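You operate a simulated robot arm through the tools that you are given. There is no shell and no other tool. Be economical: measure what you need, move in short steps, check, and stop when the job is done.

The job below is to be done with a simulated robot arm. You get a single attempt, and the scene is never put back.

## Task
Feed the head orange ink: open pot in the yellow ring, pipe down, press INK once.
Fine: its lid goes on the grey side shelf. Set down upright: what you pick out.

It is judged by the outcome, as a careful person would: the job done as asked, and still so three seconds after it is handed in. It fails if anything else is knocked over, pushed out of place, dropped, spilled or broken. Lids that push on must go on centred and level and be pressed home; caps that screw on are set level and turned clockwise until they are tight.

## Robot
A 7-joint arm with a two-finger parallel gripper on a trunk, on a base that drives. Base frame: it is fixed to the floor where the robot stands at the start and does not move with it; the origin is under the middle of the robot, x ahead of it, y to its left, z up; the surface under the hand at the start is at about z = 0.98. Units: m, rad, N and s.
Its first joint turns from -2.897 to 2.897 rad. Places, roughly: dot screen [1.25, -1, 1]; grey pipe [0.7, -0.2, 1.1]; hinged screen [-1.8, -1.2, 1.4]; on-off lever [0.6, -0.8, 1.2]; ring screen [-2.5, -3.25, 1]; star screen [-2.5, -3, 1]; stroke knob [0.6, -0.6, 1.3]; top of the grey side shelf [0.5, 0, 1]; up-down lever [0.5, -0.5, 1.3]; wave screen [-2.5, -2.75, 1]; yellow ring on the grey side shelf [0.5, -0.2, 1]. Payload 1.57 kg.
Tool frame: the origin (TCP) lies between the finger pads and is the grasp point; the fingertips stand 0.03 m ahead of it; z points along the fingers, y is the line along which they close. Largest opening 0.08 m; finger width 0.017, thickness 0.012; the body of the gripper, 0.04 by 0.082 m, starts 0.08 m behind the TCP.
Orientation is that of the tool frame in the base frame, as [roll, pitch, yaw] about the fixed x, y, z axes, in that order (R = Rz(yaw) Ry(pitch) Rx(roll)). With the fingers straight down and closing along the base's y, the tool's x points along the base's -x, its y along +y and its z along -z.

## Interface
- The arm moves only by the tool step_arm. Its argument "steps" is a list of rows, each a list of 7 numbers: the turn, a rotation vector about the tool's x, y, z in units of 120 degrees (1.0 is 120 degrees), then the shift along the tool's x, y, z in units of 250 mm (1.0 is 250 mm), then the closure, from 0 (fully open) to 1 (shut). In form: [[ax, ay, az, dx, dy, dz, grip], ...]. A call has 1 to 12 rows; each row is the pose to reach, as a shift and turn from the pose commanded when the call began, along the tool's axes at that moment. A call with a number of a shift or a turn outside -1 to 1 is refused whole. Each row takes 0.2 s and may step no farther than 0.05 m and 0.15 rad from the row before; otherwise, or with a gripper value out of range, the whole call is refused. Where a pose cannot be reached the arm comes as near as it can. A force on the tool above 90 N (or 10 N above the force at the start of the call, whichever is more), or a blocked arm, ends the call early, and 0.2 s more pass. Each finger travels about 0.153 m/s and halts on what it meets, pressing with about 35 N; the grip force reading is that of the motor and also rises with nothing between the fingers. The clock runs only during rows and for 0.2 s after the last one: add rows that repeat a pose to give the fingers time. The reply holds the time, the measured pose of the TCP, the force on the tool along the base axes, the opening and the grip force, in the units named above and with some noise, with the torque about the TCP (base axes, N m) and any sound that the robot's microphone picked up.
- Cameras (640 x 400 px; columns grow to the right, rows downward): "scene" is now at [-0.0171, 0.1471, 1.401]; the picture's right is [-0.47, -0.88, 0.00], its down [-0.20, 0.11, -0.97] and it looks along [0.86, -0.46, -0.23] (base axes); focal length 220 px, centre (320, 200). "wrist" rides on the gripper at [0.072, -0.007, -0.122] in the tool frame; the picture's right is [0.09, 1.00, 0.00], its down [-0.84, 0.08, -0.54] and it looks along [-0.54, 0.05, 0.84] (tool axes); focal length 238 px, centre (320, 200). There is no depth. A picture from a camera that has moved, and an enlarged one, comes with that camera's place and axes in the base frame and with its lens.
- grab_frame(camera): a new picture of that camera. The clock stands still meanwhile.
- base_move(legs): drives the robot by 1 to 6 legs, each [ahead, left, turn to the left] in m, m and rad, along the robot's own axes; the way and the turn of a leg run together, so that a leg with both is an arc; at most 1.5 m and 3.142 rad a leg. The arm and the cameras ride along, it lands a little off, and it stops where it bumps. It gives what a move gives.
- turn_head(pan, tilt): turns the head with the scene camera to pan (to the left, within 2.496 rad either way) and tilt (down, from -0.506 to 1.204), counted from straight ahead of the robot. It gives what a move gives.
- zoom(camera, box): a new picture of the part [left, top, right, bottom] of that camera's present view, enlarged. The clock stands still meanwhile.
- job_done(): hands the job in; it is judged then, once.

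Go step by step. Nothing tells you exact positions but the pictures and the camera data: compare them with the known pose of the tool, close in by small moves and look again before you grip or let go. The budget is 120 turns and 82 pictures, counting those below and the enlarged ones. Unless the task says otherwise, let go and move clear before handing in, and close with one line.

The tools are called after "Emit:" as a command line: name --pt "numbers of a row" for each row, then --argument value for the rest, lists and objects as JSON in quotes. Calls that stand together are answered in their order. step_arm: Moves the arm, as the interface text tells. Its arguments: {"type":"object","properties":{"steps":{"type":"array","items":{"type":"array","items":{"type":"number"}}}},"required":["steps"]} The other tools are called the same way: base_move (legs) drives the base; turn_head (pan, tilt) turns the head that bears the scene camera; grab_frame (camera) takes a picture; zoom (camera, box) takes an enlarged picture of a part of a camera's view; job_done () hands the job in.

At the start:

```text
time: 0.0
tool_pos: [0.6007, -0.1844, 1.5121]
ee_rot: [-3.141, 0.001, 3.141]
force: [0.2, 0.5, 0.8]
torque: [0.02, -0.01, -0.02]
finger_gap: 0.0802
gripper_force: 0.0
robot x, y, heading: [-0.0017, -0.0017, 0.004]
head pan, tilt: [-0.494, 0.23]
```

scene: 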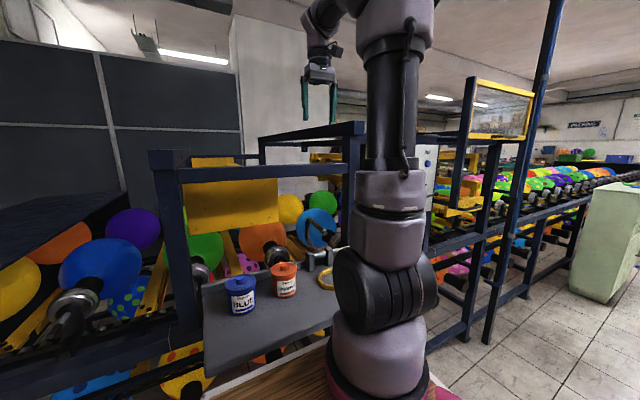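
wrist: 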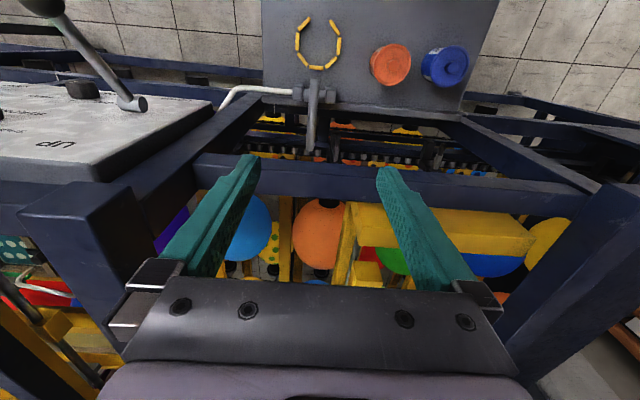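

I see a blue and an orange-lidded pot on the grey shelf, the yellow ring, and a pipe. I'll take closer looks before moving.

Emit:
zoom --camera "scene" --box '[200, 220, 360, 340]'

Emit:
zoom --camera "wrist" --box '[200, 0, 520, 200]'

Emit:
zoom --camera "wrist" --box '[0, 0, 320, 200]'

```text
3.33 times, centred on (280, 280) of scene
camera zoom: at [-0.0171, 0.1471, 1.401], right [-0.47, -0.88, 0.0], down [-0.2, 0.11, -0.97], along [0.86, -0.46, -0.23], focal length 733 px, centre (453, -67)
```

zoom: 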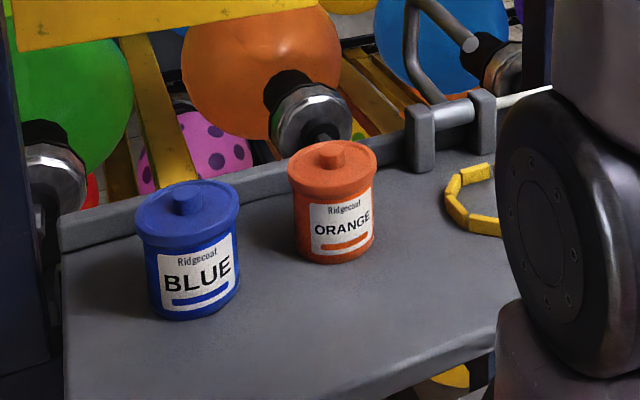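

```text
2.00 times, centred on (360, 100) of wrist
camera zoom: at [0.5277, -0.1915, 1.633], right [-0.09, 1.0, 0.0], down [0.84, 0.08, 0.54], along [0.54, 0.05, -0.84], focal length 477 px, centre (240, 400)
```

zoom: 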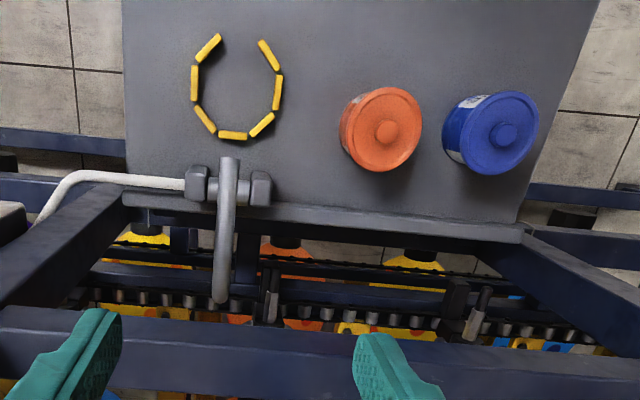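

```text
2.00 times, centred on (160, 100) of wrist
camera zoom: at [0.5277, -0.1915, 1.633], right [-0.09, 1.0, 0.0], down [0.84, 0.08, 0.54], along [0.54, 0.05, -0.84], focal length 477 px, centre (640, 400)
```

zoom: 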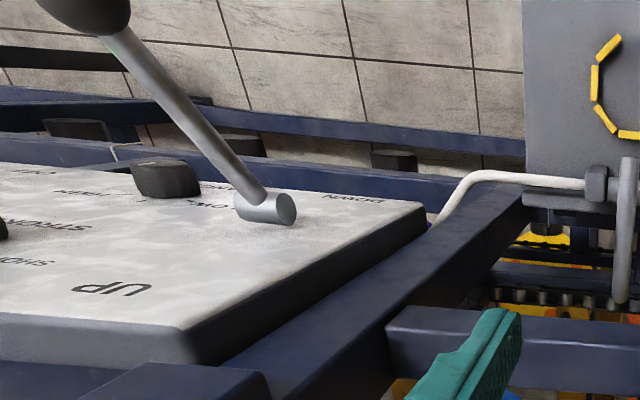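

Orange pot is at about (0.546, -0.036), lid knob top near z 1.067; the ring centre is at about (0.52, -0.20). Next I look for the INK button and the pipe by turning the head.

Emit:
turn_head --pan -0.95 --tilt 0.3

Emit:
grab_frame --camera "scene"

```text
time: 0.9
tool_pos: [0.5987, -0.1859, 1.5116]
ee_rot: [3.14, -0.001, -3.141]
force: [0.7, 0.2, 0.1]
torque: [-0.01, -0.01, -0.02]
finger_gap: 0.0799
gripper_force: 0.0
robot x, y, heading: [-0.0026, -0.0034, 0.001]
head pan, tilt: [-0.949, 0.3]
```

```text
76 pictures are left
camera scene: at [-0.0449, 0.1154, 1.3945], right [-0.81, -0.58, 0.0], down [-0.17, 0.24, -0.96], along [0.56, -0.78, -0.3], focal length 220 px, centre (320, 200)
```

scene: 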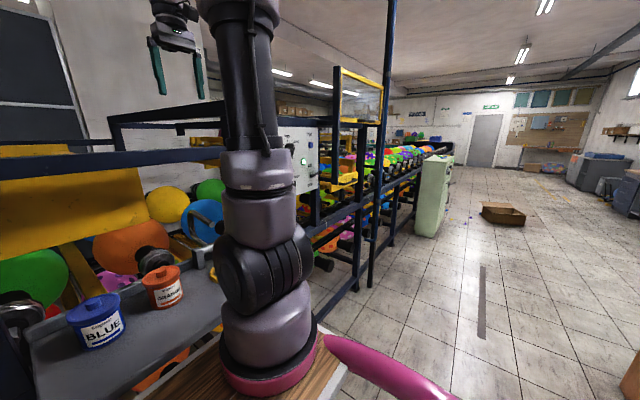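

The control panel is a vertical grey plate behind the arm. I zoom in on it.

Emit:
zoom --camera "scene" --box '[260, 110, 340, 210]'

```text
4.00 times, centred on (300, 160) of scene
camera zoom: at [-0.0449, 0.1154, 1.3945], right [-0.81, -0.58, 0.0], down [-0.17, 0.24, -0.96], along [0.56, -0.78, -0.3], focal length 880 px, centre (400, 360)
```

zoom: 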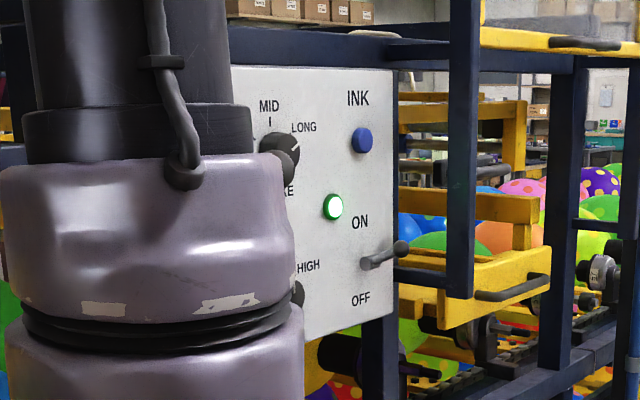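

The blue INK button is at about (0.61, -0.72, 1.33), on a panel facing the robot. I bring the hand over the orange pot for a closer wrist view.

Emit:
step_arm --pt "0 0 0 0.1 0.15 0 0" --pt "0 0 0 0.2 0.3 0 0" --pt "0 0 0 0.212 0.45 0.1 0" --pt "0 0 0 0.212 0.6 0.2 0" --pt "0 0 0 0.212 0.6 0.4 0" --pt "0 0 0 0.212 0.6 0.6 0" --pt "0 0 0 0.212 0.6 0.8 0" --pt "0 0 0 0.212 0.6 0.8 0"

Emit:
grab_frame --camera "wrist"

Emit:
turn_head --pan -0.4 --tilt 0.4

Emit:
grab_frame --camera "scene"

```text
time: 2.7
tool_pos: [0.5449, -0.0344, 1.31]
ee_rot: [-3.141, 0.002, -3.142]
force: [0.0, 0.9, 0.2]
torque: [-0.02, 0.02, 0.01]
finger_gap: 0.0797
gripper_force: 0.1
robot x, y, heading: [-0.0009, 0.0004, -0.002]
head pan, tilt: [-0.949, 0.3]
```

```text
74 pictures are left
camera wrist: at [0.4736, -0.0423, 1.4319], right [-0.09, 1.0, 0.0], down [0.84, 0.08, 0.54], along [0.54, 0.05, -0.84], focal length 238 px, centre (320, 200)
```

wrist: 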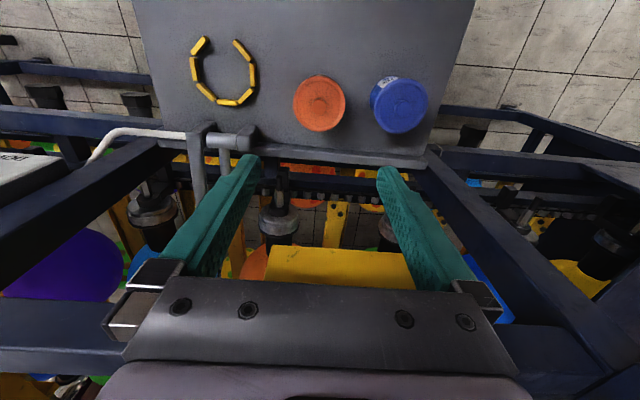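

```text
time: 3.7
tool_pos: [0.5464, -0.0362, 1.3091]
ee_rot: [3.141, -0.001, -3.141]
force: [-0.3, -0.5, -0.2]
torque: [0.02, 0.01, -0.02]
finger_gap: 0.0799
gripper_force: 0.1
robot x, y, heading: [0.0032, 0.0007, -0.001]
head pan, tilt: [-0.4, 0.4]
```

```text
73 pictures are left
camera scene: at [-0.014, 0.1551, 1.3853], right [-0.39, -0.92, 0.0], down [-0.36, 0.15, -0.92], along [0.85, -0.36, -0.39], focal length 220 px, centre (320, 200)
```

scene: 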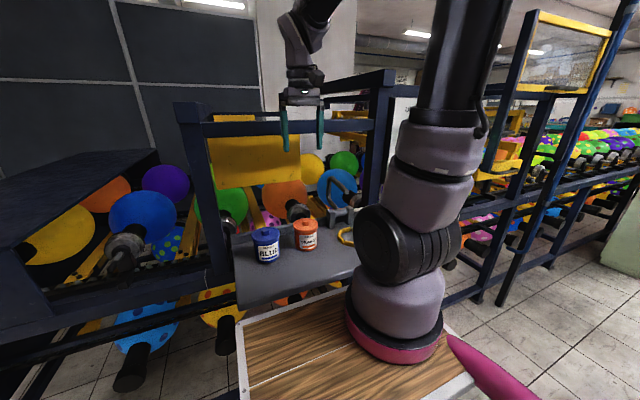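

The knob is almost under the tool, about (0.541, -0.0365). I descend to z≈1.11 with the fingers partly closed and check from the side.

Emit:
step_arm --pt "0 0 0 0.024 0 0.2 0.2" --pt "0 0 0 0.024 0 0.4 0.4" --pt "0 0 0 0.024 0 0.6 0.45" --pt "0 0 0 0.024 0 0.8 0.45" --pt "0 0 0 0.024 0 0.8 0.45"

Emit:
zoom --camera "scene" --box '[230, 180, 390, 280]'

Emit:
grab_frame --camera "wrist"

```text
refused: row 1 steps farther than a row can; nothing moved
```

```text
4.00 times, centred on (310, 230) of scene
camera zoom: at [-0.014, 0.1551, 1.3853], right [-0.39, -0.92, 0.0], down [-0.36, 0.15, -0.92], along [0.85, -0.36, -0.39], focal length 880 px, centre (360, 80)
```

zoom: 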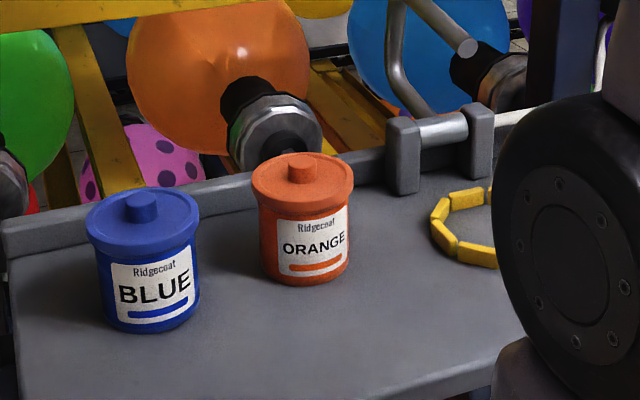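

```text
71 pictures are left
camera wrist: at [0.4737, -0.0424, 1.4323], right [-0.09, 1.0, 0.0], down [0.84, 0.08, 0.54], along [0.54, 0.05, -0.84], focal length 238 px, centre (320, 200)
```

wrist: 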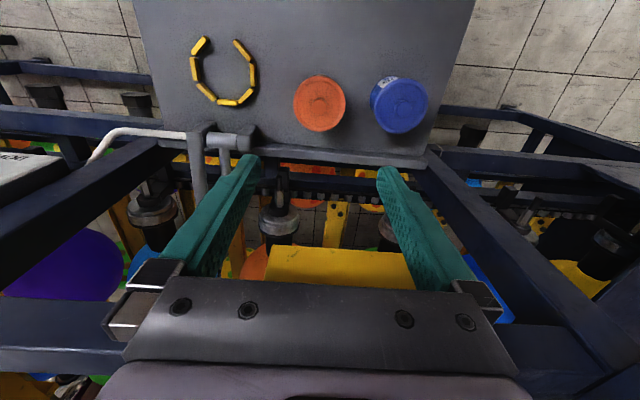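

The first row was slightly too long, so I repeat the descent in shorter rows.

Emit:
step_arm --pt "0 0 0 0.024 0 0.16 0.2" --pt "0 0 0 0.024 0 0.32 0.4" --pt "0 0 0 0.024 0 0.48 0.45" --pt "0 0 0 0.024 0 0.64 0.45" --pt "0 0 0 0.024 0 0.8 0.45" --pt "0 0 0 0.024 0 0.8 0.45"

Emit:
zoom --camera "scene" --box '[230, 180, 390, 280]'

Emit:
grab_frame --camera "wrist"

```text
time: 5.1
tool_pos: [0.5424, -0.033, 1.1119]
ee_rot: [3.141, 0.0, -3.14]
force: [0.4, -0.2, -0.2]
torque: [0.03, 0.01, 0.03]
finger_gap: 0.0439
gripper_force: 0.0
robot x, y, heading: [-0.001, 0.0032, -0.003]
head pan, tilt: [-0.4, 0.4]
```

```text
4.00 times, centred on (310, 230) of scene
camera zoom: at [-0.0141, 0.1552, 1.3852], right [-0.39, -0.92, 0.0], down [-0.36, 0.15, -0.92], along [0.85, -0.36, -0.39], focal length 880 px, centre (360, 80)
```

zoom: 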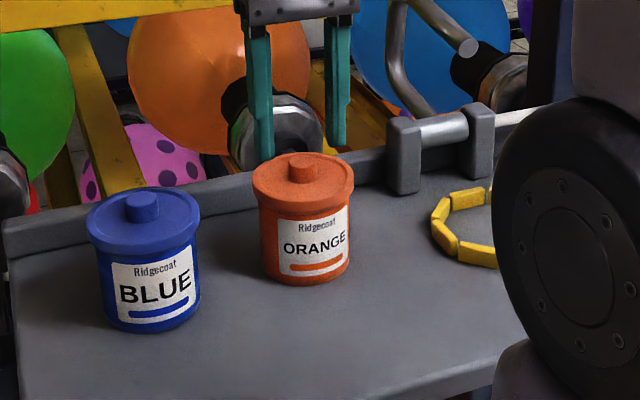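

```text
69 pictures are left
camera wrist: at [0.4697, -0.04, 1.2332], right [-0.09, 1.0, 0.0], down [0.84, 0.08, 0.54], along [0.54, 0.05, -0.84], focal length 238 px, centre (320, 200)
```

wrist: 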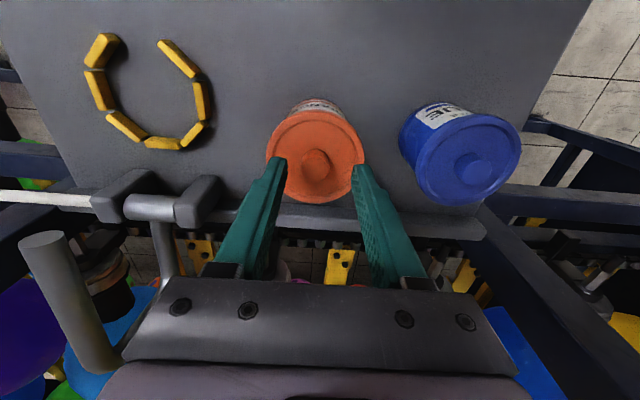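

The knob is centred between the fingers, with its top at about z 1.072. I lower 20 mm, close on the knob and look.

Emit:
step_arm --pt "0 0 0 0 -0.008 0.04 0.45" --pt "0 0 0 0 -0.008 0.08 0.45" --pt "0 0 0 0 -0.008 0.08 0.6" --pt "0 0 0 0 -0.008 0.08 0.8" --pt "0 0 0 0 -0.008 0.08 1" --pt "0 0 0 0 -0.008 0.08 1"

Emit:
zoom --camera "scene" --box '[230, 180, 390, 280]'

```text
time: 6.5
tool_pos: [0.5427, -0.0341, 1.0916]
ee_rot: [3.141, 0.003, 3.141]
force: [-0.6, 0.0, 0.0]
torque: [0.01, 0.03, 0.0]
finger_gap: 0.0171
gripper_force: 31.4
robot x, y, heading: [0.0003, 0.0024, 0.003]
head pan, tilt: [-0.4, 0.4]
heard: snap
```

```text
4.00 times, centred on (310, 230) of scene
camera zoom: at [-0.014, 0.1552, 1.3852], right [-0.39, -0.92, 0.0], down [-0.36, 0.15, -0.92], along [0.85, -0.36, -0.39], focal length 880 px, centre (360, 80)
```

zoom: 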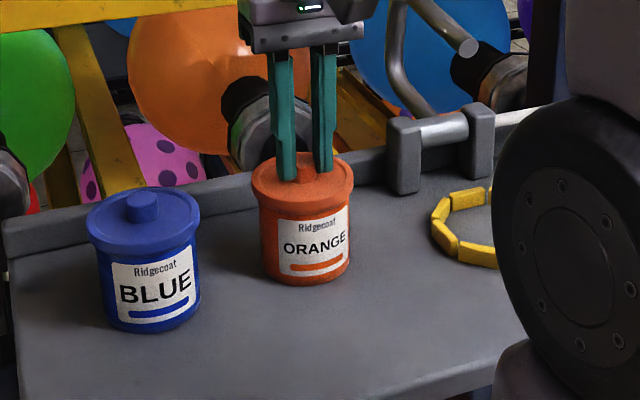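

The knob is held (gap 17 mm) and a snap was heard. I lift just 8 mm to see whether the lid parts from the pot.

Emit:
step_arm --pt "0 0 0 0 0 -0.008 1" --pt "0 0 0 0 0 -0.016 1" --pt "0 0 0 0 0 -0.024 1" --pt "0 0 0 0 0 -0.032 1" --pt "0 0 0 0 0 -0.032 1"

Emit:
zoom --camera "scene" --box '[230, 180, 390, 280]'

```text
time: 7.7
tool_pos: [0.5407, -0.0367, 1.0993]
ee_rot: [-3.141, 0.001, 3.141]
force: [0.0, 0.3, -0.3]
torque: [0.04, -0.01, 0.02]
finger_gap: 0.0172
gripper_force: 32.3
robot x, y, heading: [0.0006, -0.0016, -0.001]
head pan, tilt: [-0.4, 0.4]
```

```text
4.00 times, centred on (310, 230) of scene
camera zoom: at [-0.014, 0.1552, 1.3852], right [-0.39, -0.92, 0.0], down [-0.36, 0.15, -0.92], along [0.85, -0.36, -0.39], focal length 880 px, centre (360, 80)
```

zoom: 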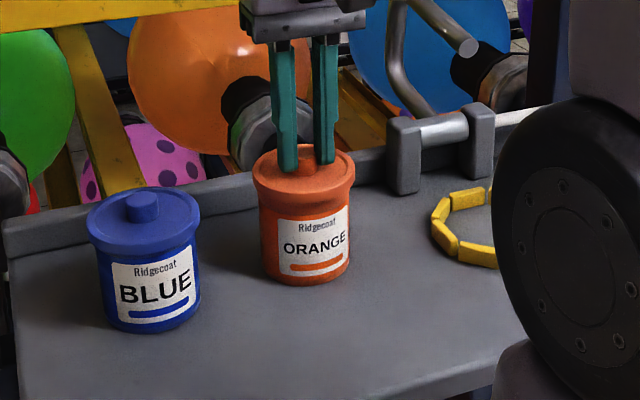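

The lid came away cleanly and the pot stayed put. I raise the lid and back the base 10 cm, so that the front of the shelf is within reach.

Emit:
step_arm --pt "0 0 0 0 0 -0.1 1" --pt "0 0 0 0 0 -0.25 1" --pt "0 0 0 0 0 -0.4 1" --pt "0 0 0 0 0 -0.4 1"

Emit:
base_move --legs '[[-0.1, 0, 0]]'

Emit:
grab_frame --camera "wrist"

Emit:
grab_frame --camera "scene"

```text
time: 8.7
tool_pos: [0.5408, -0.0365, 1.2016]
ee_rot: [3.141, -0.001, -3.14]
force: [-0.1, -1.0, -0.4]
torque: [-0.01, -0.01, 0.0]
finger_gap: 0.0172
gripper_force: 31.9
robot x, y, heading: [-0.0025, 0.0025, 0.002]
head pan, tilt: [-0.4, 0.4]
```

```text
time: 9.8
tool_pos: [0.4394, -0.0389, 1.2011]
ee_rot: [3.141, 0.0, 3.137]
force: [-0.5, -0.5, -0.3]
torque: [-0.01, 0.01, -0.02]
finger_gap: 0.0172
gripper_force: 32.0
robot x, y, heading: [-0.1046, -0.0001, -0.003]
head pan, tilt: [-0.4, 0.4]
```

```text
66 pictures are left
camera wrist: at [0.3665, -0.0446, 1.3219], right [-0.09, 1.0, 0.0], down [0.84, 0.07, 0.54], along [0.54, 0.05, -0.84], focal length 238 px, centre (320, 200)
```

wrist: 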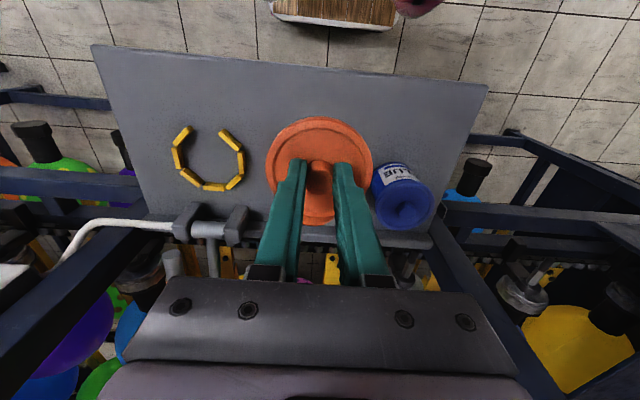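

```text
65 pictures are left
camera scene: at [-0.1148, 0.1554, 1.3852], right [-0.39, -0.92, 0.0], down [-0.36, 0.15, -0.92], along [0.85, -0.36, -0.39], focal length 220 px, centre (320, 200)
```

scene: 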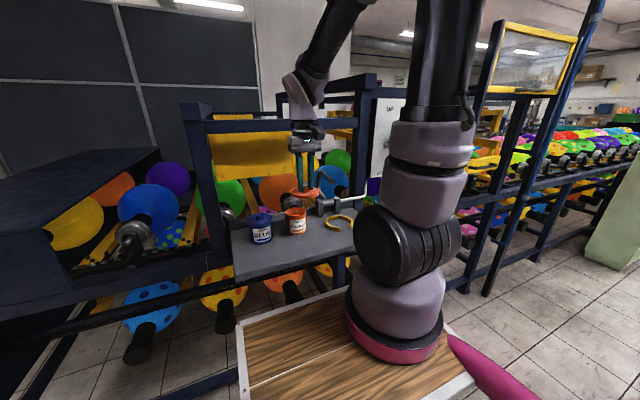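

The shelf spans x 0.39–0.62, y -0.32–0.18. I'll put the lid at about (0.45, 0.015), clear of both pots, and first lower it to just above the surface.

Emit:
step_arm --pt "0 0 0 -0.042 0.1 0 1" --pt "0 0 0 -0.042 0.216 0.1 1" --pt "0 0 0 -0.042 0.216 0.25 1" --pt "0 0 0 -0.042 0.216 0.4 1" --pt "0 0 0 -0.042 0.216 0.52 1" --pt "0 0 0 -0.042 0.216 0.6 1" --pt "0 0 0 -0.042 0.216 0.6 1"

Emit:
zoom --camera "scene" --box '[220, 180, 380, 280]'

```text
time: 11.4
tool_pos: [0.4498, 0.0159, 1.0508]
ee_rot: [-3.141, 0.0, 3.139]
force: [-0.7, 0.7, -1.2]
torque: [0.02, 0.01, 0.05]
finger_gap: 0.017
gripper_force: 31.5
robot x, y, heading: [-0.1057, -0.0007, 0.002]
head pan, tilt: [-0.4, 0.4]
```

```text
4.00 times, centred on (300, 230) of scene
camera zoom: at [-0.1148, 0.1554, 1.3852], right [-0.39, -0.92, 0.0], down [-0.36, 0.15, -0.92], along [0.85, -0.36, -0.39], focal length 880 px, centre (400, 80)
```

zoom: 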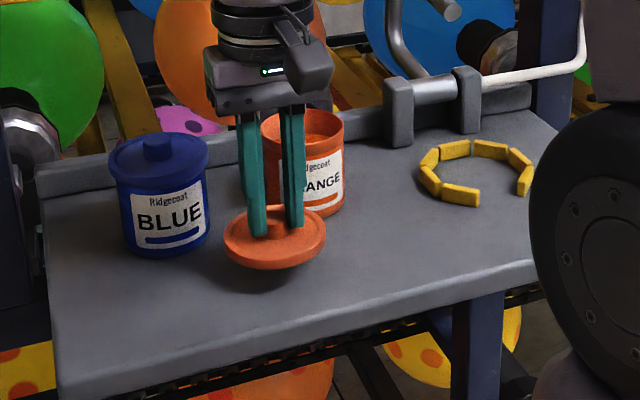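

The lid hovers a little above the shelf. I lower it gently and watch the force.

Emit:
step_arm --pt "0 0 0 0 0 0.02 1" --pt "0 0 0 0 0 0.04 1" --pt "0 0 0 0 0 0.048 1" --pt "0 0 0 0 0 0.048 1"

Emit:
zoom --camera "scene" --box '[260, 210, 320, 255]'

```text
time: 12.4
tool_pos: [0.4495, 0.0167, 1.0392]
ee_rot: [3.141, -0.001, 3.139]
force: [-0.3, -0.7, -0.3]
torque: [0.02, 0.03, -0.02]
finger_gap: 0.0172
gripper_force: 32.0
robot x, y, heading: [-0.1024, -0.0005, -0.006]
head pan, tilt: [-0.4, 0.4]
```

```text
8.89 times, centred on (290, 232) of scene
camera zoom: at [-0.1147, 0.1554, 1.3852], right [-0.39, -0.92, 0.0], down [-0.36, 0.15, -0.92], along [0.85, -0.36, -0.39], focal length 1956 px, centre (587, -89)
```

zoom: 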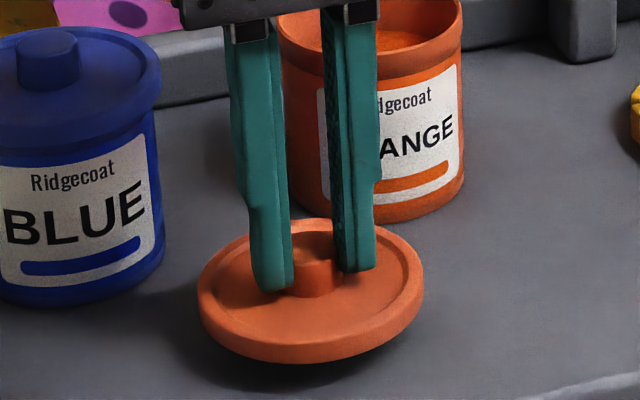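

Still a small gap below the lid. I continue down in 2–3 mm steps.

Emit:
step_arm --pt "0 0 0 0 0 0.012 1" --pt "0 0 0 0 0 0.02 1" --pt "0 0 0 0 0 0.02 1"

Emit:
zoom --camera "scene" --box '[260, 210, 320, 255]'

```text
time: 13.2
tool_pos: [0.4495, 0.0152, 1.0327]
ee_rot: [-3.14, 0.001, 3.137]
force: [0.1, -0.1, -0.4]
torque: [0.03, -0.01, -0.01]
finger_gap: 0.0171
gripper_force: 32.2
robot x, y, heading: [-0.0993, -0.0029, -0.004]
head pan, tilt: [-0.4, 0.4]
```

```text
8.89 times, centred on (290, 232) of scene
camera zoom: at [-0.1147, 0.1554, 1.3852], right [-0.39, -0.92, 0.0], down [-0.36, 0.15, -0.92], along [0.85, -0.36, -0.39], focal length 1956 px, centre (587, -89)
```

zoom: 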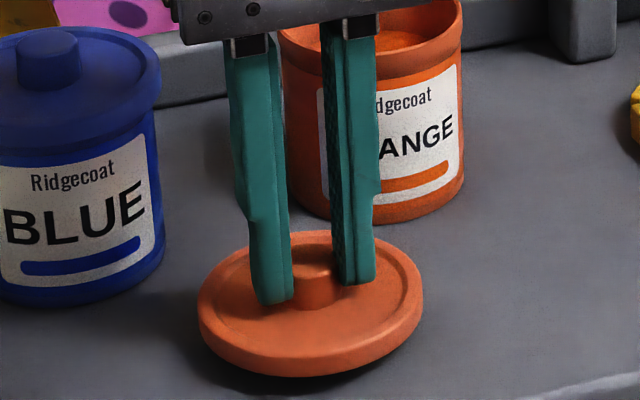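

Emit:
step_arm --pt "0 0 0 0 0 0.008 1" --pt "0 0 0 0 0 0.016 1" --pt "0 0 0 0 0 0.016 1"

Emit:
zoom --camera "scene" --box '[260, 210, 320, 255]'

```text
time: 14.0
tool_pos: [0.4496, 0.0144, 1.028]
ee_rot: [3.141, 0.001, 3.139]
force: [0.4, 0.7, -0.2]
torque: [0.03, -0.01, 0.0]
finger_gap: 0.0168
gripper_force: 32.3
robot x, y, heading: [-0.1024, -0.0033, -0.006]
head pan, tilt: [-0.4, 0.4]
```

```text
8.89 times, centred on (290, 232) of scene
camera zoom: at [-0.1147, 0.1554, 1.3852], right [-0.39, -0.92, 0.0], down [-0.36, 0.15, -0.92], along [0.85, -0.36, -0.39], focal length 1956 px, centre (587, -89)
```

zoom: 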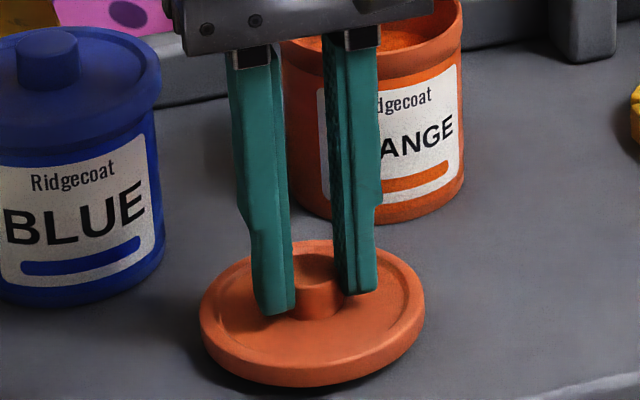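

Emit:
step_arm --pt "0 0 0 0 0 0.008 1" --pt "0 0 0 0 0 0.012 1" --pt "0 0 0 0 0 0.016 1" --pt "0 0 0 0 0 0.016 1"

```text
time: 15.0
tool_pos: [0.4503, 0.0169, 1.0258]
ee_rot: [-3.141, 0.0, 3.137]
force: [0.4, 0.7, -0.3]
torque: [0.04, -0.02, 0.01]
finger_gap: 0.017
gripper_force: 32.4
robot x, y, heading: [-0.0996, 0.0002, 0.001]
head pan, tilt: [-0.4, 0.4]
```

Emit:
step_arm --pt "0 0 0 0 0 0.006 1" --pt "0 0 0 0 0 0.012 1" --pt "0 0 0 0 0 0.012 1"

Emit:
zoom --camera "scene" --box '[260, 210, 320, 255]'

```text
time: 15.8
tool_pos: [0.4502, 0.0171, 1.0231]
ee_rot: [-3.141, 0.002, 3.139]
force: [-5.1, 6.0, 21.2]
torque: [0.06, 0.03, 0.15]
finger_gap: 0.0169
gripper_force: 32.2
robot x, y, heading: [-0.104, -0.0024, -0.0]
head pan, tilt: [-0.4, 0.4]
```

```text
8.89 times, centred on (290, 232) of scene
camera zoom: at [-0.1155, 0.1556, 1.3852], right [-0.39, -0.92, 0.0], down [-0.36, 0.15, -0.92], along [0.85, -0.36, -0.39], focal length 1956 px, centre (587, -89)
```

zoom: 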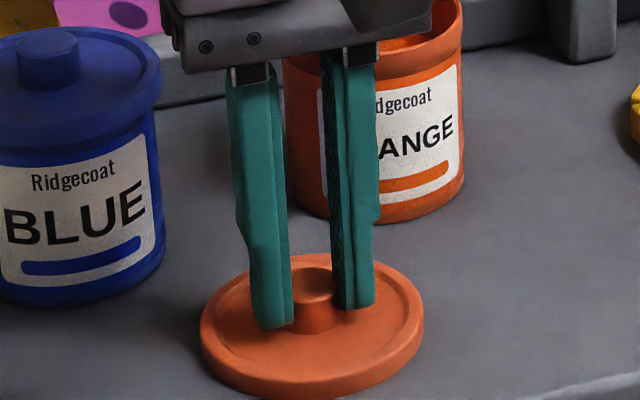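

The lid is on the shelf (21 N contact). I ease off, open, and retreat upwards.

Emit:
step_arm --pt "0 0 0 0 0 -0.003 1" --pt "0 0 0 0 0 -0.003 0.8" --pt "0 0 0 0 0 -0.003 0.55" --pt "0 0 0 0 0 -0.003 0.5" --pt "0 0 0 0 0 -0.1 0.5" --pt "0 0 0 0 0 -0.25 0.3" --pt "0 0 0 0 0 -0.42 0.1" --pt "0 0 0 0 0 -0.6 0" --pt "0 0 0 0 0 -0.6 0"

Emit:
grab_frame --camera "wrist"

Emit:
zoom --camera "scene" --box '[220, 170, 380, 270]'

```text
time: 17.8
tool_pos: [0.4505, 0.0175, 1.1746]
ee_rot: [3.141, 0.002, 3.137]
force: [-0.4, 0.6, -0.1]
torque: [-0.04, 0.0, 0.0]
finger_gap: 0.0798
gripper_force: 0.1
robot x, y, heading: [-0.1014, 0.0051, -0.002]
head pan, tilt: [-0.4, 0.4]
```

```text
59 pictures are left
camera wrist: at [0.3771, 0.0105, 1.2945], right [-0.09, 1.0, 0.0], down [0.84, 0.07, 0.54], along [0.54, 0.05, -0.84], focal length 238 px, centre (320, 200)
```

wrist: 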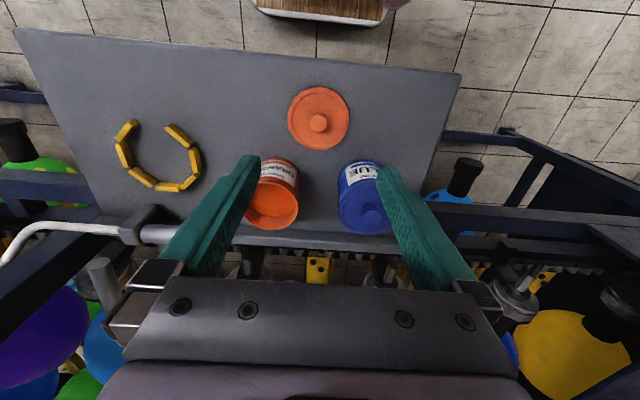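

```text
4.00 times, centred on (300, 220) of scene
camera zoom: at [-0.1146, 0.1554, 1.3852], right [-0.39, -0.92, 0.0], down [-0.36, 0.15, -0.92], along [0.85, -0.36, -0.39], focal length 880 px, centre (400, 120)
```

zoom: 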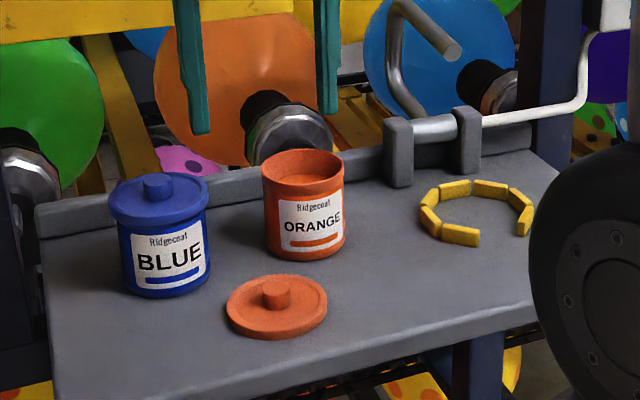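

The lid lies flat and the pot is open at (0.541, -0.036) with a rim of about 67 mm. I move over it, stop above the rim and check centring.

Emit:
step_arm --pt "0 0 0 -0.12 -0.07 0 0" --pt "0 0 0 -0.24 -0.14 0 0" --pt "0 0 0 -0.362 -0.214 0 0" --pt "0 0 0 -0.362 -0.214 0.1 0" --pt "0 0 0 -0.362 -0.214 0.2 0" --pt "0 0 0 -0.362 -0.214 0.28 0" --pt "0 0 0 -0.362 -0.214 0.28 0"

Emit:
grab_frame --camera "wrist"

Emit:
zoom --camera "scene" --box '[220, 170, 380, 270]'

```text
time: 19.4
tool_pos: [0.5391, -0.0395, 1.104]
ee_rot: [3.141, 0.0, 3.139]
force: [-0.2, -0.5, -0.3]
torque: [-0.05, -0.05, 0.02]
finger_gap: 0.08
gripper_force: 0.0
robot x, y, heading: [-0.1, 0.0007, -0.003]
head pan, tilt: [-0.4, 0.4]
```

```text
57 pictures are left
camera wrist: at [0.4682, -0.0448, 1.2251], right [-0.09, 1.0, 0.0], down [0.84, 0.07, 0.54], along [0.54, 0.05, -0.84], focal length 238 px, centre (320, 200)
```

wrist: 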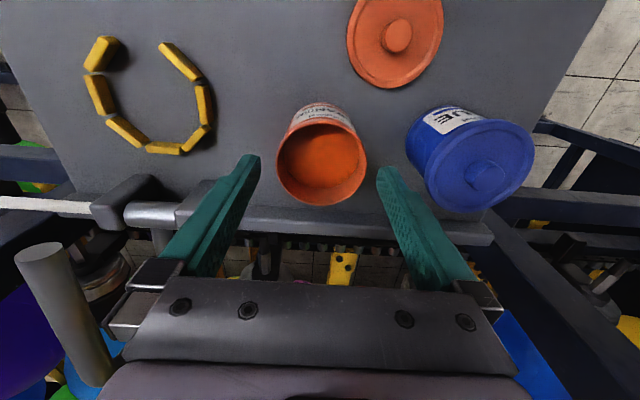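

```text
4.00 times, centred on (300, 220) of scene
camera zoom: at [-0.1148, 0.1554, 1.3852], right [-0.39, -0.92, 0.0], down [-0.36, 0.15, -0.92], along [0.85, -0.36, -0.39], focal length 880 px, centre (400, 120)
```

zoom: 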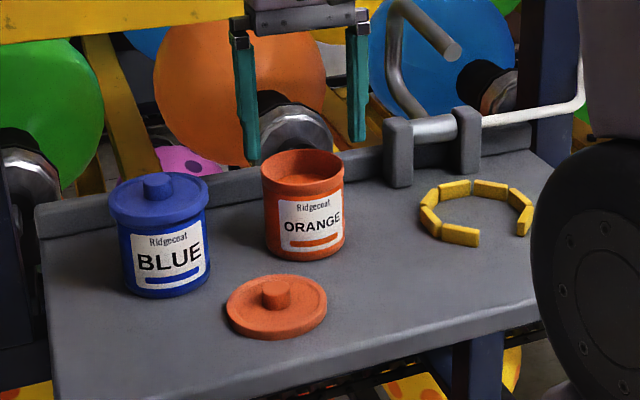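

The fingers straddle the pot evenly. I descend to grip height (TCP ≈1.045), without closing yet.

Emit:
step_arm --pt "0 0 0 -0.008 0.006 0.05 0" --pt "0 0 0 -0.008 0.006 0.1 0" --pt "0 0 0 -0.008 0.006 0.15 0" --pt "0 0 0 -0.008 0.006 0.2 0" --pt "0 0 0 -0.008 0.006 0.236 0" --pt "0 0 0 -0.008 0.006 0.236 0"

Emit:
zoom --camera "scene" --box '[220, 170, 380, 270]'

Emit:
grab_frame --camera "wrist"

```text
time: 20.8
tool_pos: [0.5406, -0.037, 1.0438]
ee_rot: [-3.142, 0.0, 3.139]
force: [1.0, -0.4, 0.5]
torque: [-0.01, 0.02, 0.01]
finger_gap: 0.0803
gripper_force: 0.0
robot x, y, heading: [-0.0975, -0.0025, -0.005]
head pan, tilt: [-0.4, 0.4]
```

```text
4.00 times, centred on (300, 220) of scene
camera zoom: at [-0.1147, 0.1554, 1.3852], right [-0.39, -0.92, 0.0], down [-0.36, 0.15, -0.92], along [0.85, -0.36, -0.39], focal length 880 px, centre (400, 120)
```

zoom: 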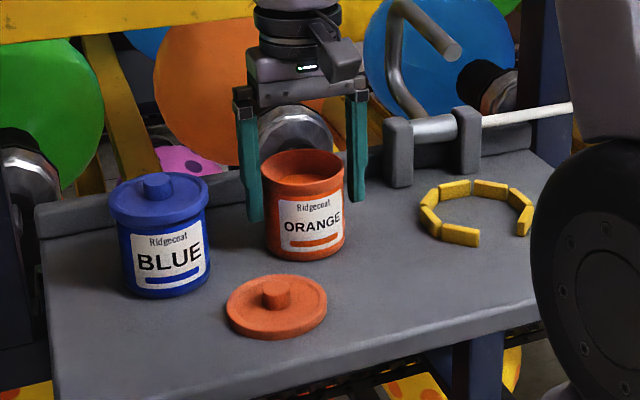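

```text
54 pictures are left
camera wrist: at [0.4698, -0.0435, 1.1661], right [-0.09, 1.0, 0.0], down [0.84, 0.07, 0.54], along [0.54, 0.05, -0.84], focal length 238 px, centre (320, 200)
```

wrist: 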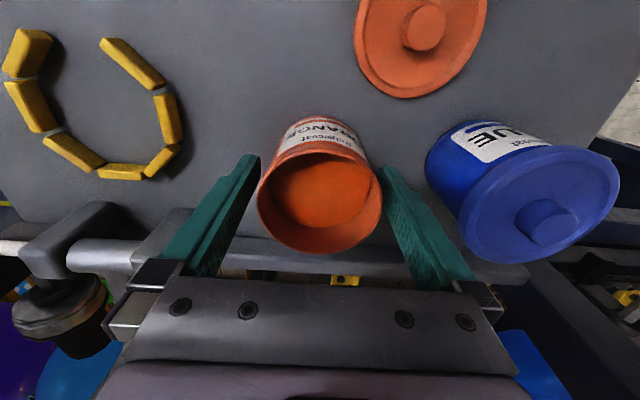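

The pot is centred within 2 mm. I close and lift 3 cm slowly.

Emit:
step_arm --pt "0 0 0 -0.006 0 0 0.1" --pt "0 0 0 -0.006 0 0 0.2" --pt "0 0 0 -0.006 0 0 0.6" --pt "0 0 0 -0.006 0 0 1" --pt "0 0 0 -0.006 0 0 1" --pt "0 0 0 -0.006 0 -0.01 1" --pt "0 0 0 -0.006 0 -0.03 1" --pt "0 0 0 -0.006 0 -0.06 1" --pt "0 0 0 -0.006 0 -0.09 1" --pt "0 0 0 -0.006 0 -0.11 1" --pt "0 0 0 -0.006 0 -0.12 1" --pt "0 0 0 -0.006 0 -0.12 1"

Emit:
zoom --camera "scene" --box '[220, 170, 380, 270]'

Emit:
grab_frame --camera "wrist"

```text
time: 23.4
tool_pos: [0.5436, -0.035, 1.0737]
ee_rot: [-3.14, 0.001, 3.138]
force: [-0.3, -0.1, -1.9]
torque: [-0.01, 0.0, 0.01]
finger_gap: 0.0704
gripper_force: 35.0
robot x, y, heading: [-0.1017, -0.0015, -0.002]
head pan, tilt: [-0.4, 0.4]
```

```text
4.00 times, centred on (300, 220) of scene
camera zoom: at [-0.1146, 0.1554, 1.3852], right [-0.39, -0.92, 0.0], down [-0.36, 0.15, -0.92], along [0.85, -0.36, -0.39], focal length 880 px, centre (400, 120)
```

zoom: 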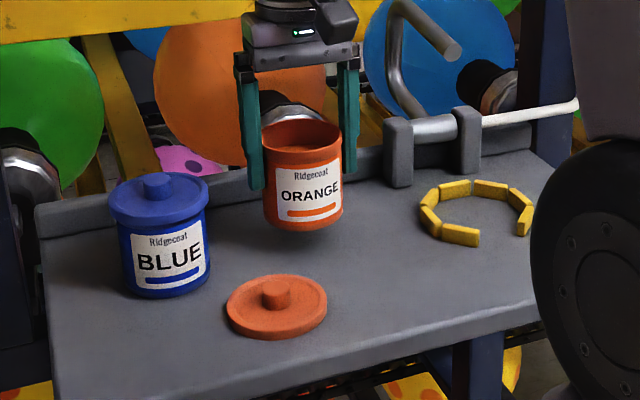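

```text
52 pictures are left
camera wrist: at [0.4716, -0.0424, 1.1949], right [-0.09, 1.0, 0.0], down [0.84, 0.07, 0.54], along [0.54, 0.05, -0.84], focal length 238 px, centre (320, 200)
```

wrist: 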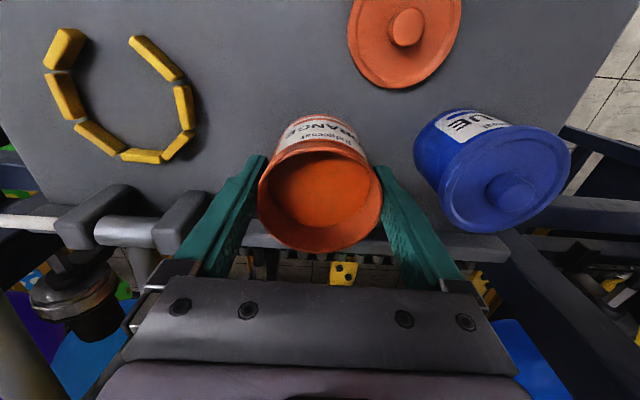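

The pot hangs upright. The ring centre refines to (0.523, -0.1965); the raised pipe's end is near (0.58, -0.194, 1.13), so I approach a bit in front of it (x≈0.505), slowly.

Emit:
step_arm --pt "0 0 0 0.01 -0.02 -0.04 1" --pt "0 0 0 0.04 -0.07 -0.08 1" --pt "0 0 0 0.07 -0.14 -0.1 1" --pt "0 0 0 0.1 -0.22 -0.1 1" --pt "0 0 0 0.13 -0.3 -0.1 1" --pt "0 0 0 0.15 -0.38 -0.1 1" --pt "0 0 0 0.152 -0.46 -0.1 1" --pt "0 0 0 0.152 -0.54 -0.1 1" --pt "0 0 0 0.152 -0.6 -0.1 1" --pt "0 0 0 0.152 -0.635 -0.1 1" --pt "0 0 0 0.152 -0.644 -0.1 1" --pt "0 0 0 0.152 -0.644 -0.1 1"

Emit:
grab_frame --camera "wrist"

Emit:
grab_frame --camera "scene"

```text
time: 26.0
tool_pos: [0.5056, -0.1977, 1.0976]
ee_rot: [3.14, 0.0, 3.14]
force: [0.0, 0.4, -2.8]
torque: [0.0, 0.0, 0.0]
finger_gap: 0.0702
gripper_force: 35.1
robot x, y, heading: [-0.1013, 0.0008, -0.007]
head pan, tilt: [-0.4, 0.4]
```

```text
51 pictures are left
camera wrist: at [0.433, -0.2033, 1.2193], right [-0.09, 1.0, 0.0], down [0.84, 0.07, 0.54], along [0.54, 0.05, -0.84], focal length 238 px, centre (320, 200)
```

wrist: 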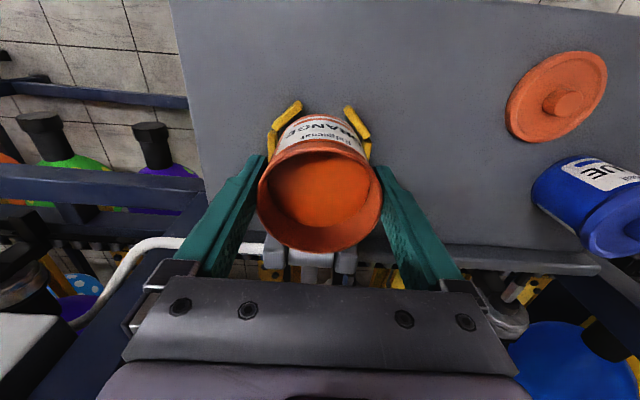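

```text
50 pictures are left
camera scene: at [-0.1146, 0.1554, 1.3852], right [-0.39, -0.92, 0.0], down [-0.36, 0.15, -0.92], along [0.85, -0.36, -0.39], focal length 220 px, centre (320, 200)
```

scene: 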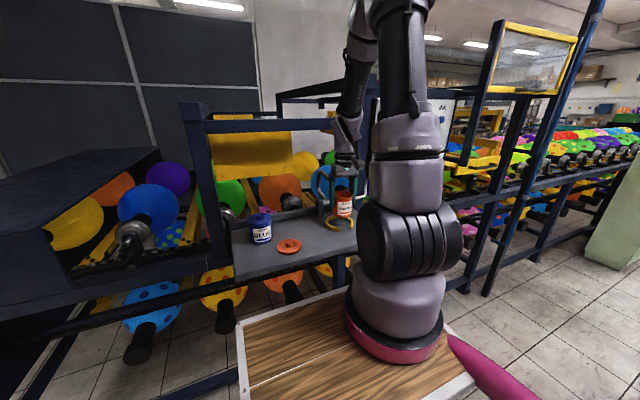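

Ring centre confirmed at (0.522, -0.1965). I move 17 mm forward over it and lower to just above the ring.

Emit:
step_arm --pt "0 0 0 -0.03 0 0 1" --pt "0 0 0 -0.068 0 0 1" --pt "0 0 0 -0.068 0 0.03 1" --pt "0 0 0 -0.068 0 0.07 1" --pt "0 0 0 -0.068 0 0.1 1" --pt "0 0 0 -0.068 0 0.11 1" --pt "0 0 0 -0.068 0 0.11 1"

Emit:
zoom --camera "scene" --box '[290, 160, 390, 240]'

Emit:
grab_frame --camera "wrist"

```text
time: 27.6
tool_pos: [0.5221, -0.1968, 1.0718]
ee_rot: [-3.141, 0.0, 3.138]
force: [0.4, 0.0, -2.8]
torque: [0.01, -0.01, -0.02]
finger_gap: 0.0704
gripper_force: 35.0
robot x, y, heading: [-0.1013, -0.0016, -0.003]
head pan, tilt: [-0.4, 0.4]
```

```text
5.00 times, centred on (340, 200) of scene
camera zoom: at [-0.1146, 0.1554, 1.3852], right [-0.39, -0.92, 0.0], down [-0.36, 0.15, -0.92], along [0.85, -0.36, -0.39], focal length 1100 px, centre (220, 200)
```

zoom: 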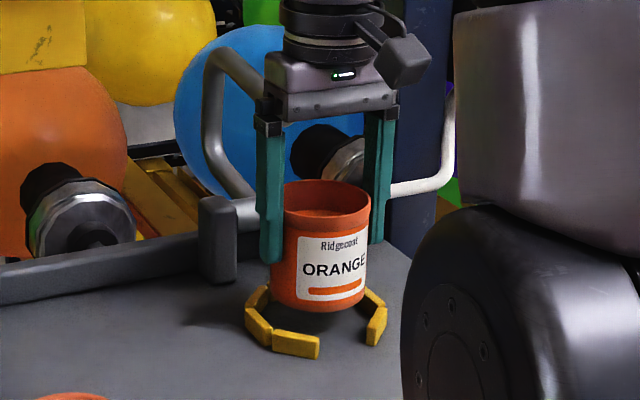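

```text
48 pictures are left
camera wrist: at [0.4491, -0.204, 1.1923], right [-0.09, 1.0, 0.0], down [0.84, 0.07, 0.54], along [0.54, 0.05, -0.84], focal length 238 px, centre (320, 200)
```

wrist: 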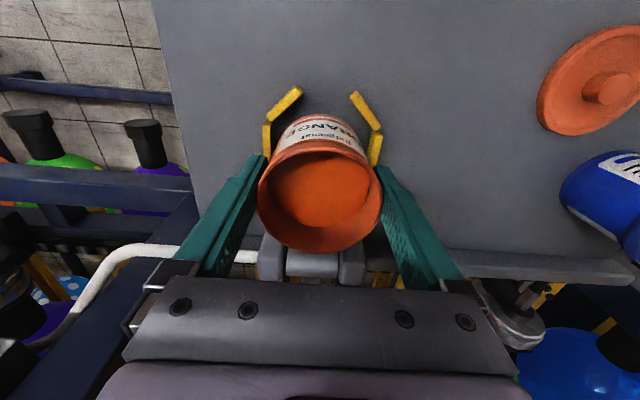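

Pot is over the ring, aligned within 2 mm. I lower to the original resting height (TCP ≈1.044).

Emit:
step_arm --pt "0 0 0 0 0.002 0.03 1" --pt "0 0 0 0 0.002 0.06 1" --pt "0 0 0 0 0.002 0.085 1" --pt "0 0 0 0 0.002 0.1 1" --pt "0 0 0 0 0.002 0.108 1" --pt "0 0 0 0 0.002 0.108 1"

Emit:
zoom --camera "scene" --box '[290, 160, 390, 240]'

```text
time: 29.0
tool_pos: [0.5228, -0.1968, 1.0444]
ee_rot: [-3.141, 0.004, 3.139]
force: [-0.5, -0.3, 16.0]
torque: [0.18, 0.41, -0.07]
finger_gap: 0.0708
gripper_force: 34.9
robot x, y, heading: [-0.0998, -0.0035, -0.007]
head pan, tilt: [-0.4, 0.4]
```

```text
5.00 times, centred on (340, 200) of scene
camera zoom: at [-0.1152, 0.1555, 1.3852], right [-0.39, -0.92, 0.0], down [-0.36, 0.15, -0.92], along [0.85, -0.36, -0.39], focal length 1100 px, centre (220, 200)
```

zoom: 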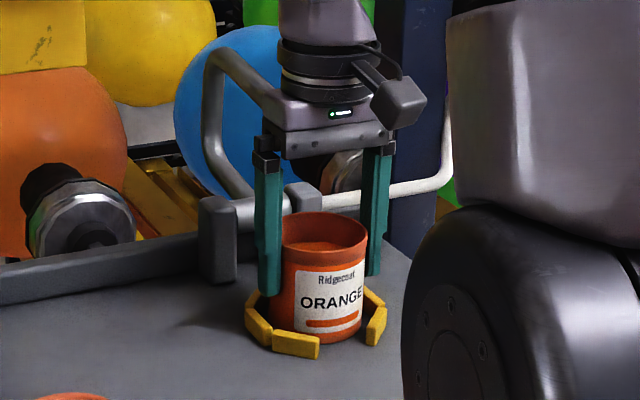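

The pot has touched down inside the ring (16 N). I ease off, open, and rise straight up.

Emit:
step_arm --pt "0 0 0 0 0 -0.002 1" --pt "0 0 0 0 0 -0.003 0.6" --pt "0 0 0 0 0 -0.003 0.2" --pt "0 0 0 0 0 -0.003 0" --pt "0 0 0 0 0 -0.003 0" --pt "0 0 0 0 0 -0.06 0" --pt "0 0 0 0 0 -0.15 0" --pt "0 0 0 0 0 -0.3 0" --pt "0 0 0 0 0 -0.48 0" --pt "0 0 0 0 0 -0.66 0" --pt "0 0 0 0 0 -0.8 0" --pt "0 0 0 0 0 -0.8 0"

Emit:
grab_frame --camera "wrist"

Emit:
zoom --camera "scene" --box '[290, 160, 390, 240]'

```text
time: 31.6
tool_pos: [0.5217, -0.1981, 1.2441]
ee_rot: [3.14, 0.0, -3.142]
force: [0.3, 0.3, -0.7]
torque: [-0.04, 0.0, 0.01]
finger_gap: 0.0799
gripper_force: 0.1
robot x, y, heading: [-0.1019, 0.0022, -0.002]
head pan, tilt: [-0.4, 0.4]
```

```text
46 pictures are left
camera wrist: at [0.4498, -0.2048, 1.3654], right [-0.09, 1.0, 0.0], down [0.84, 0.08, 0.54], along [0.54, 0.05, -0.84], focal length 238 px, centre (320, 200)
```

wrist: 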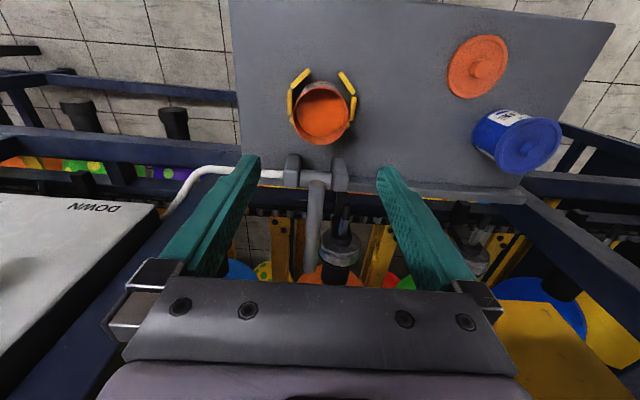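

```text
5.00 times, centred on (340, 200) of scene
camera zoom: at [-0.1146, 0.1554, 1.3852], right [-0.39, -0.92, 0.0], down [-0.36, 0.15, -0.92], along [0.85, -0.36, -0.39], focal length 1100 px, centre (220, 200)
```

zoom: 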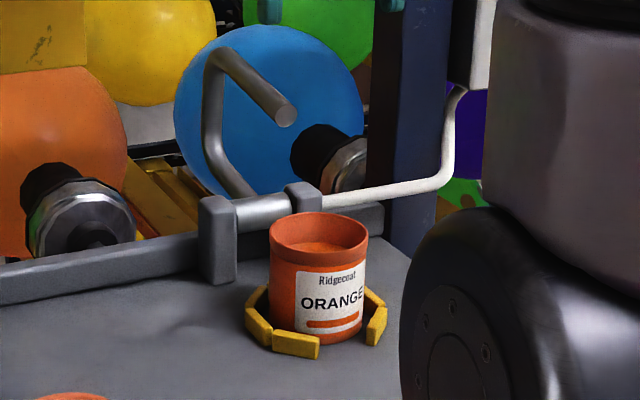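

The pot sits well inside the ring. The pipe hinges at about (0.628, z 1.027), with its last leg horizontal from (0.59, 1.122) to a bend at (0.726, 1.134); swung 90° towards the robot it dips into the pot. I tilt the tool 40° forward to grip the leg under the frame beam.

Emit:
step_arm --pt "0 -0.0667 0 -0.06 0.004 0 0" --pt "0 -0.1333 0 -0.12 0.008 0 0" --pt "0 -0.2 0 -0.18 0.008 0 0" --pt "0 -0.2667 0 -0.25 0.008 0.06 0" --pt "0 -0.3333 0 -0.32 0.008 0.15 0" --pt "0 -0.3333 0 -0.32 0.008 0.242 0" --pt "0 -0.3333 0 -0.32 0.008 0.242 0"

Emit:
grab_frame --camera "wrist"

Emit:
zoom --camera "scene" --box '[270, 100, 430, 220]'

```text
time: 33.2
tool_pos: [0.6001, -0.1958, 1.1822]
ee_rot: [3.141, 0.699, 3.14]
force: [-0.1, 0.3, -0.2]
torque: [0.01, 0.02, -0.02]
finger_gap: 0.0799
gripper_force: 0.0
robot x, y, heading: [-0.0993, 0.0018, -0.0]
head pan, tilt: [-0.4, 0.4]
```

```text
44 pictures are left
camera wrist: at [0.4663, -0.2016, 1.2293], right [-0.07, 1.0, -0.06], down [0.29, 0.08, 0.95], along [0.95, 0.05, -0.3], focal length 238 px, centre (320, 200)
```

wrist: 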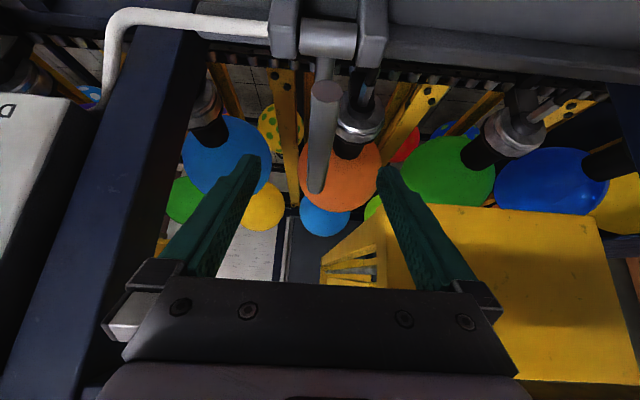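

```text
3.33 times, centred on (350, 160) of scene
camera zoom: at [-0.1148, 0.1554, 1.3852], right [-0.39, -0.92, 0.0], down [-0.36, 0.15, -0.92], along [0.85, -0.36, -0.39], focal length 733 px, centre (220, 333)
```

zoom: 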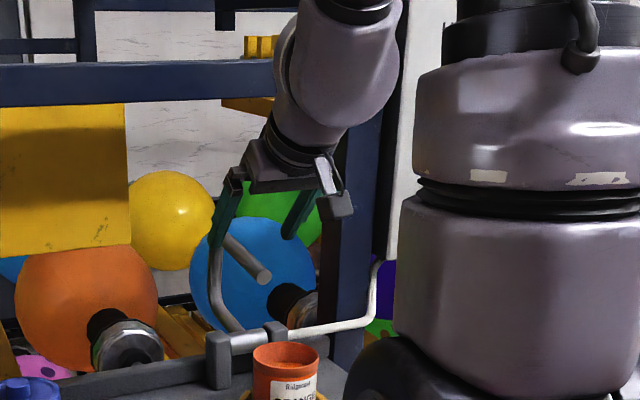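

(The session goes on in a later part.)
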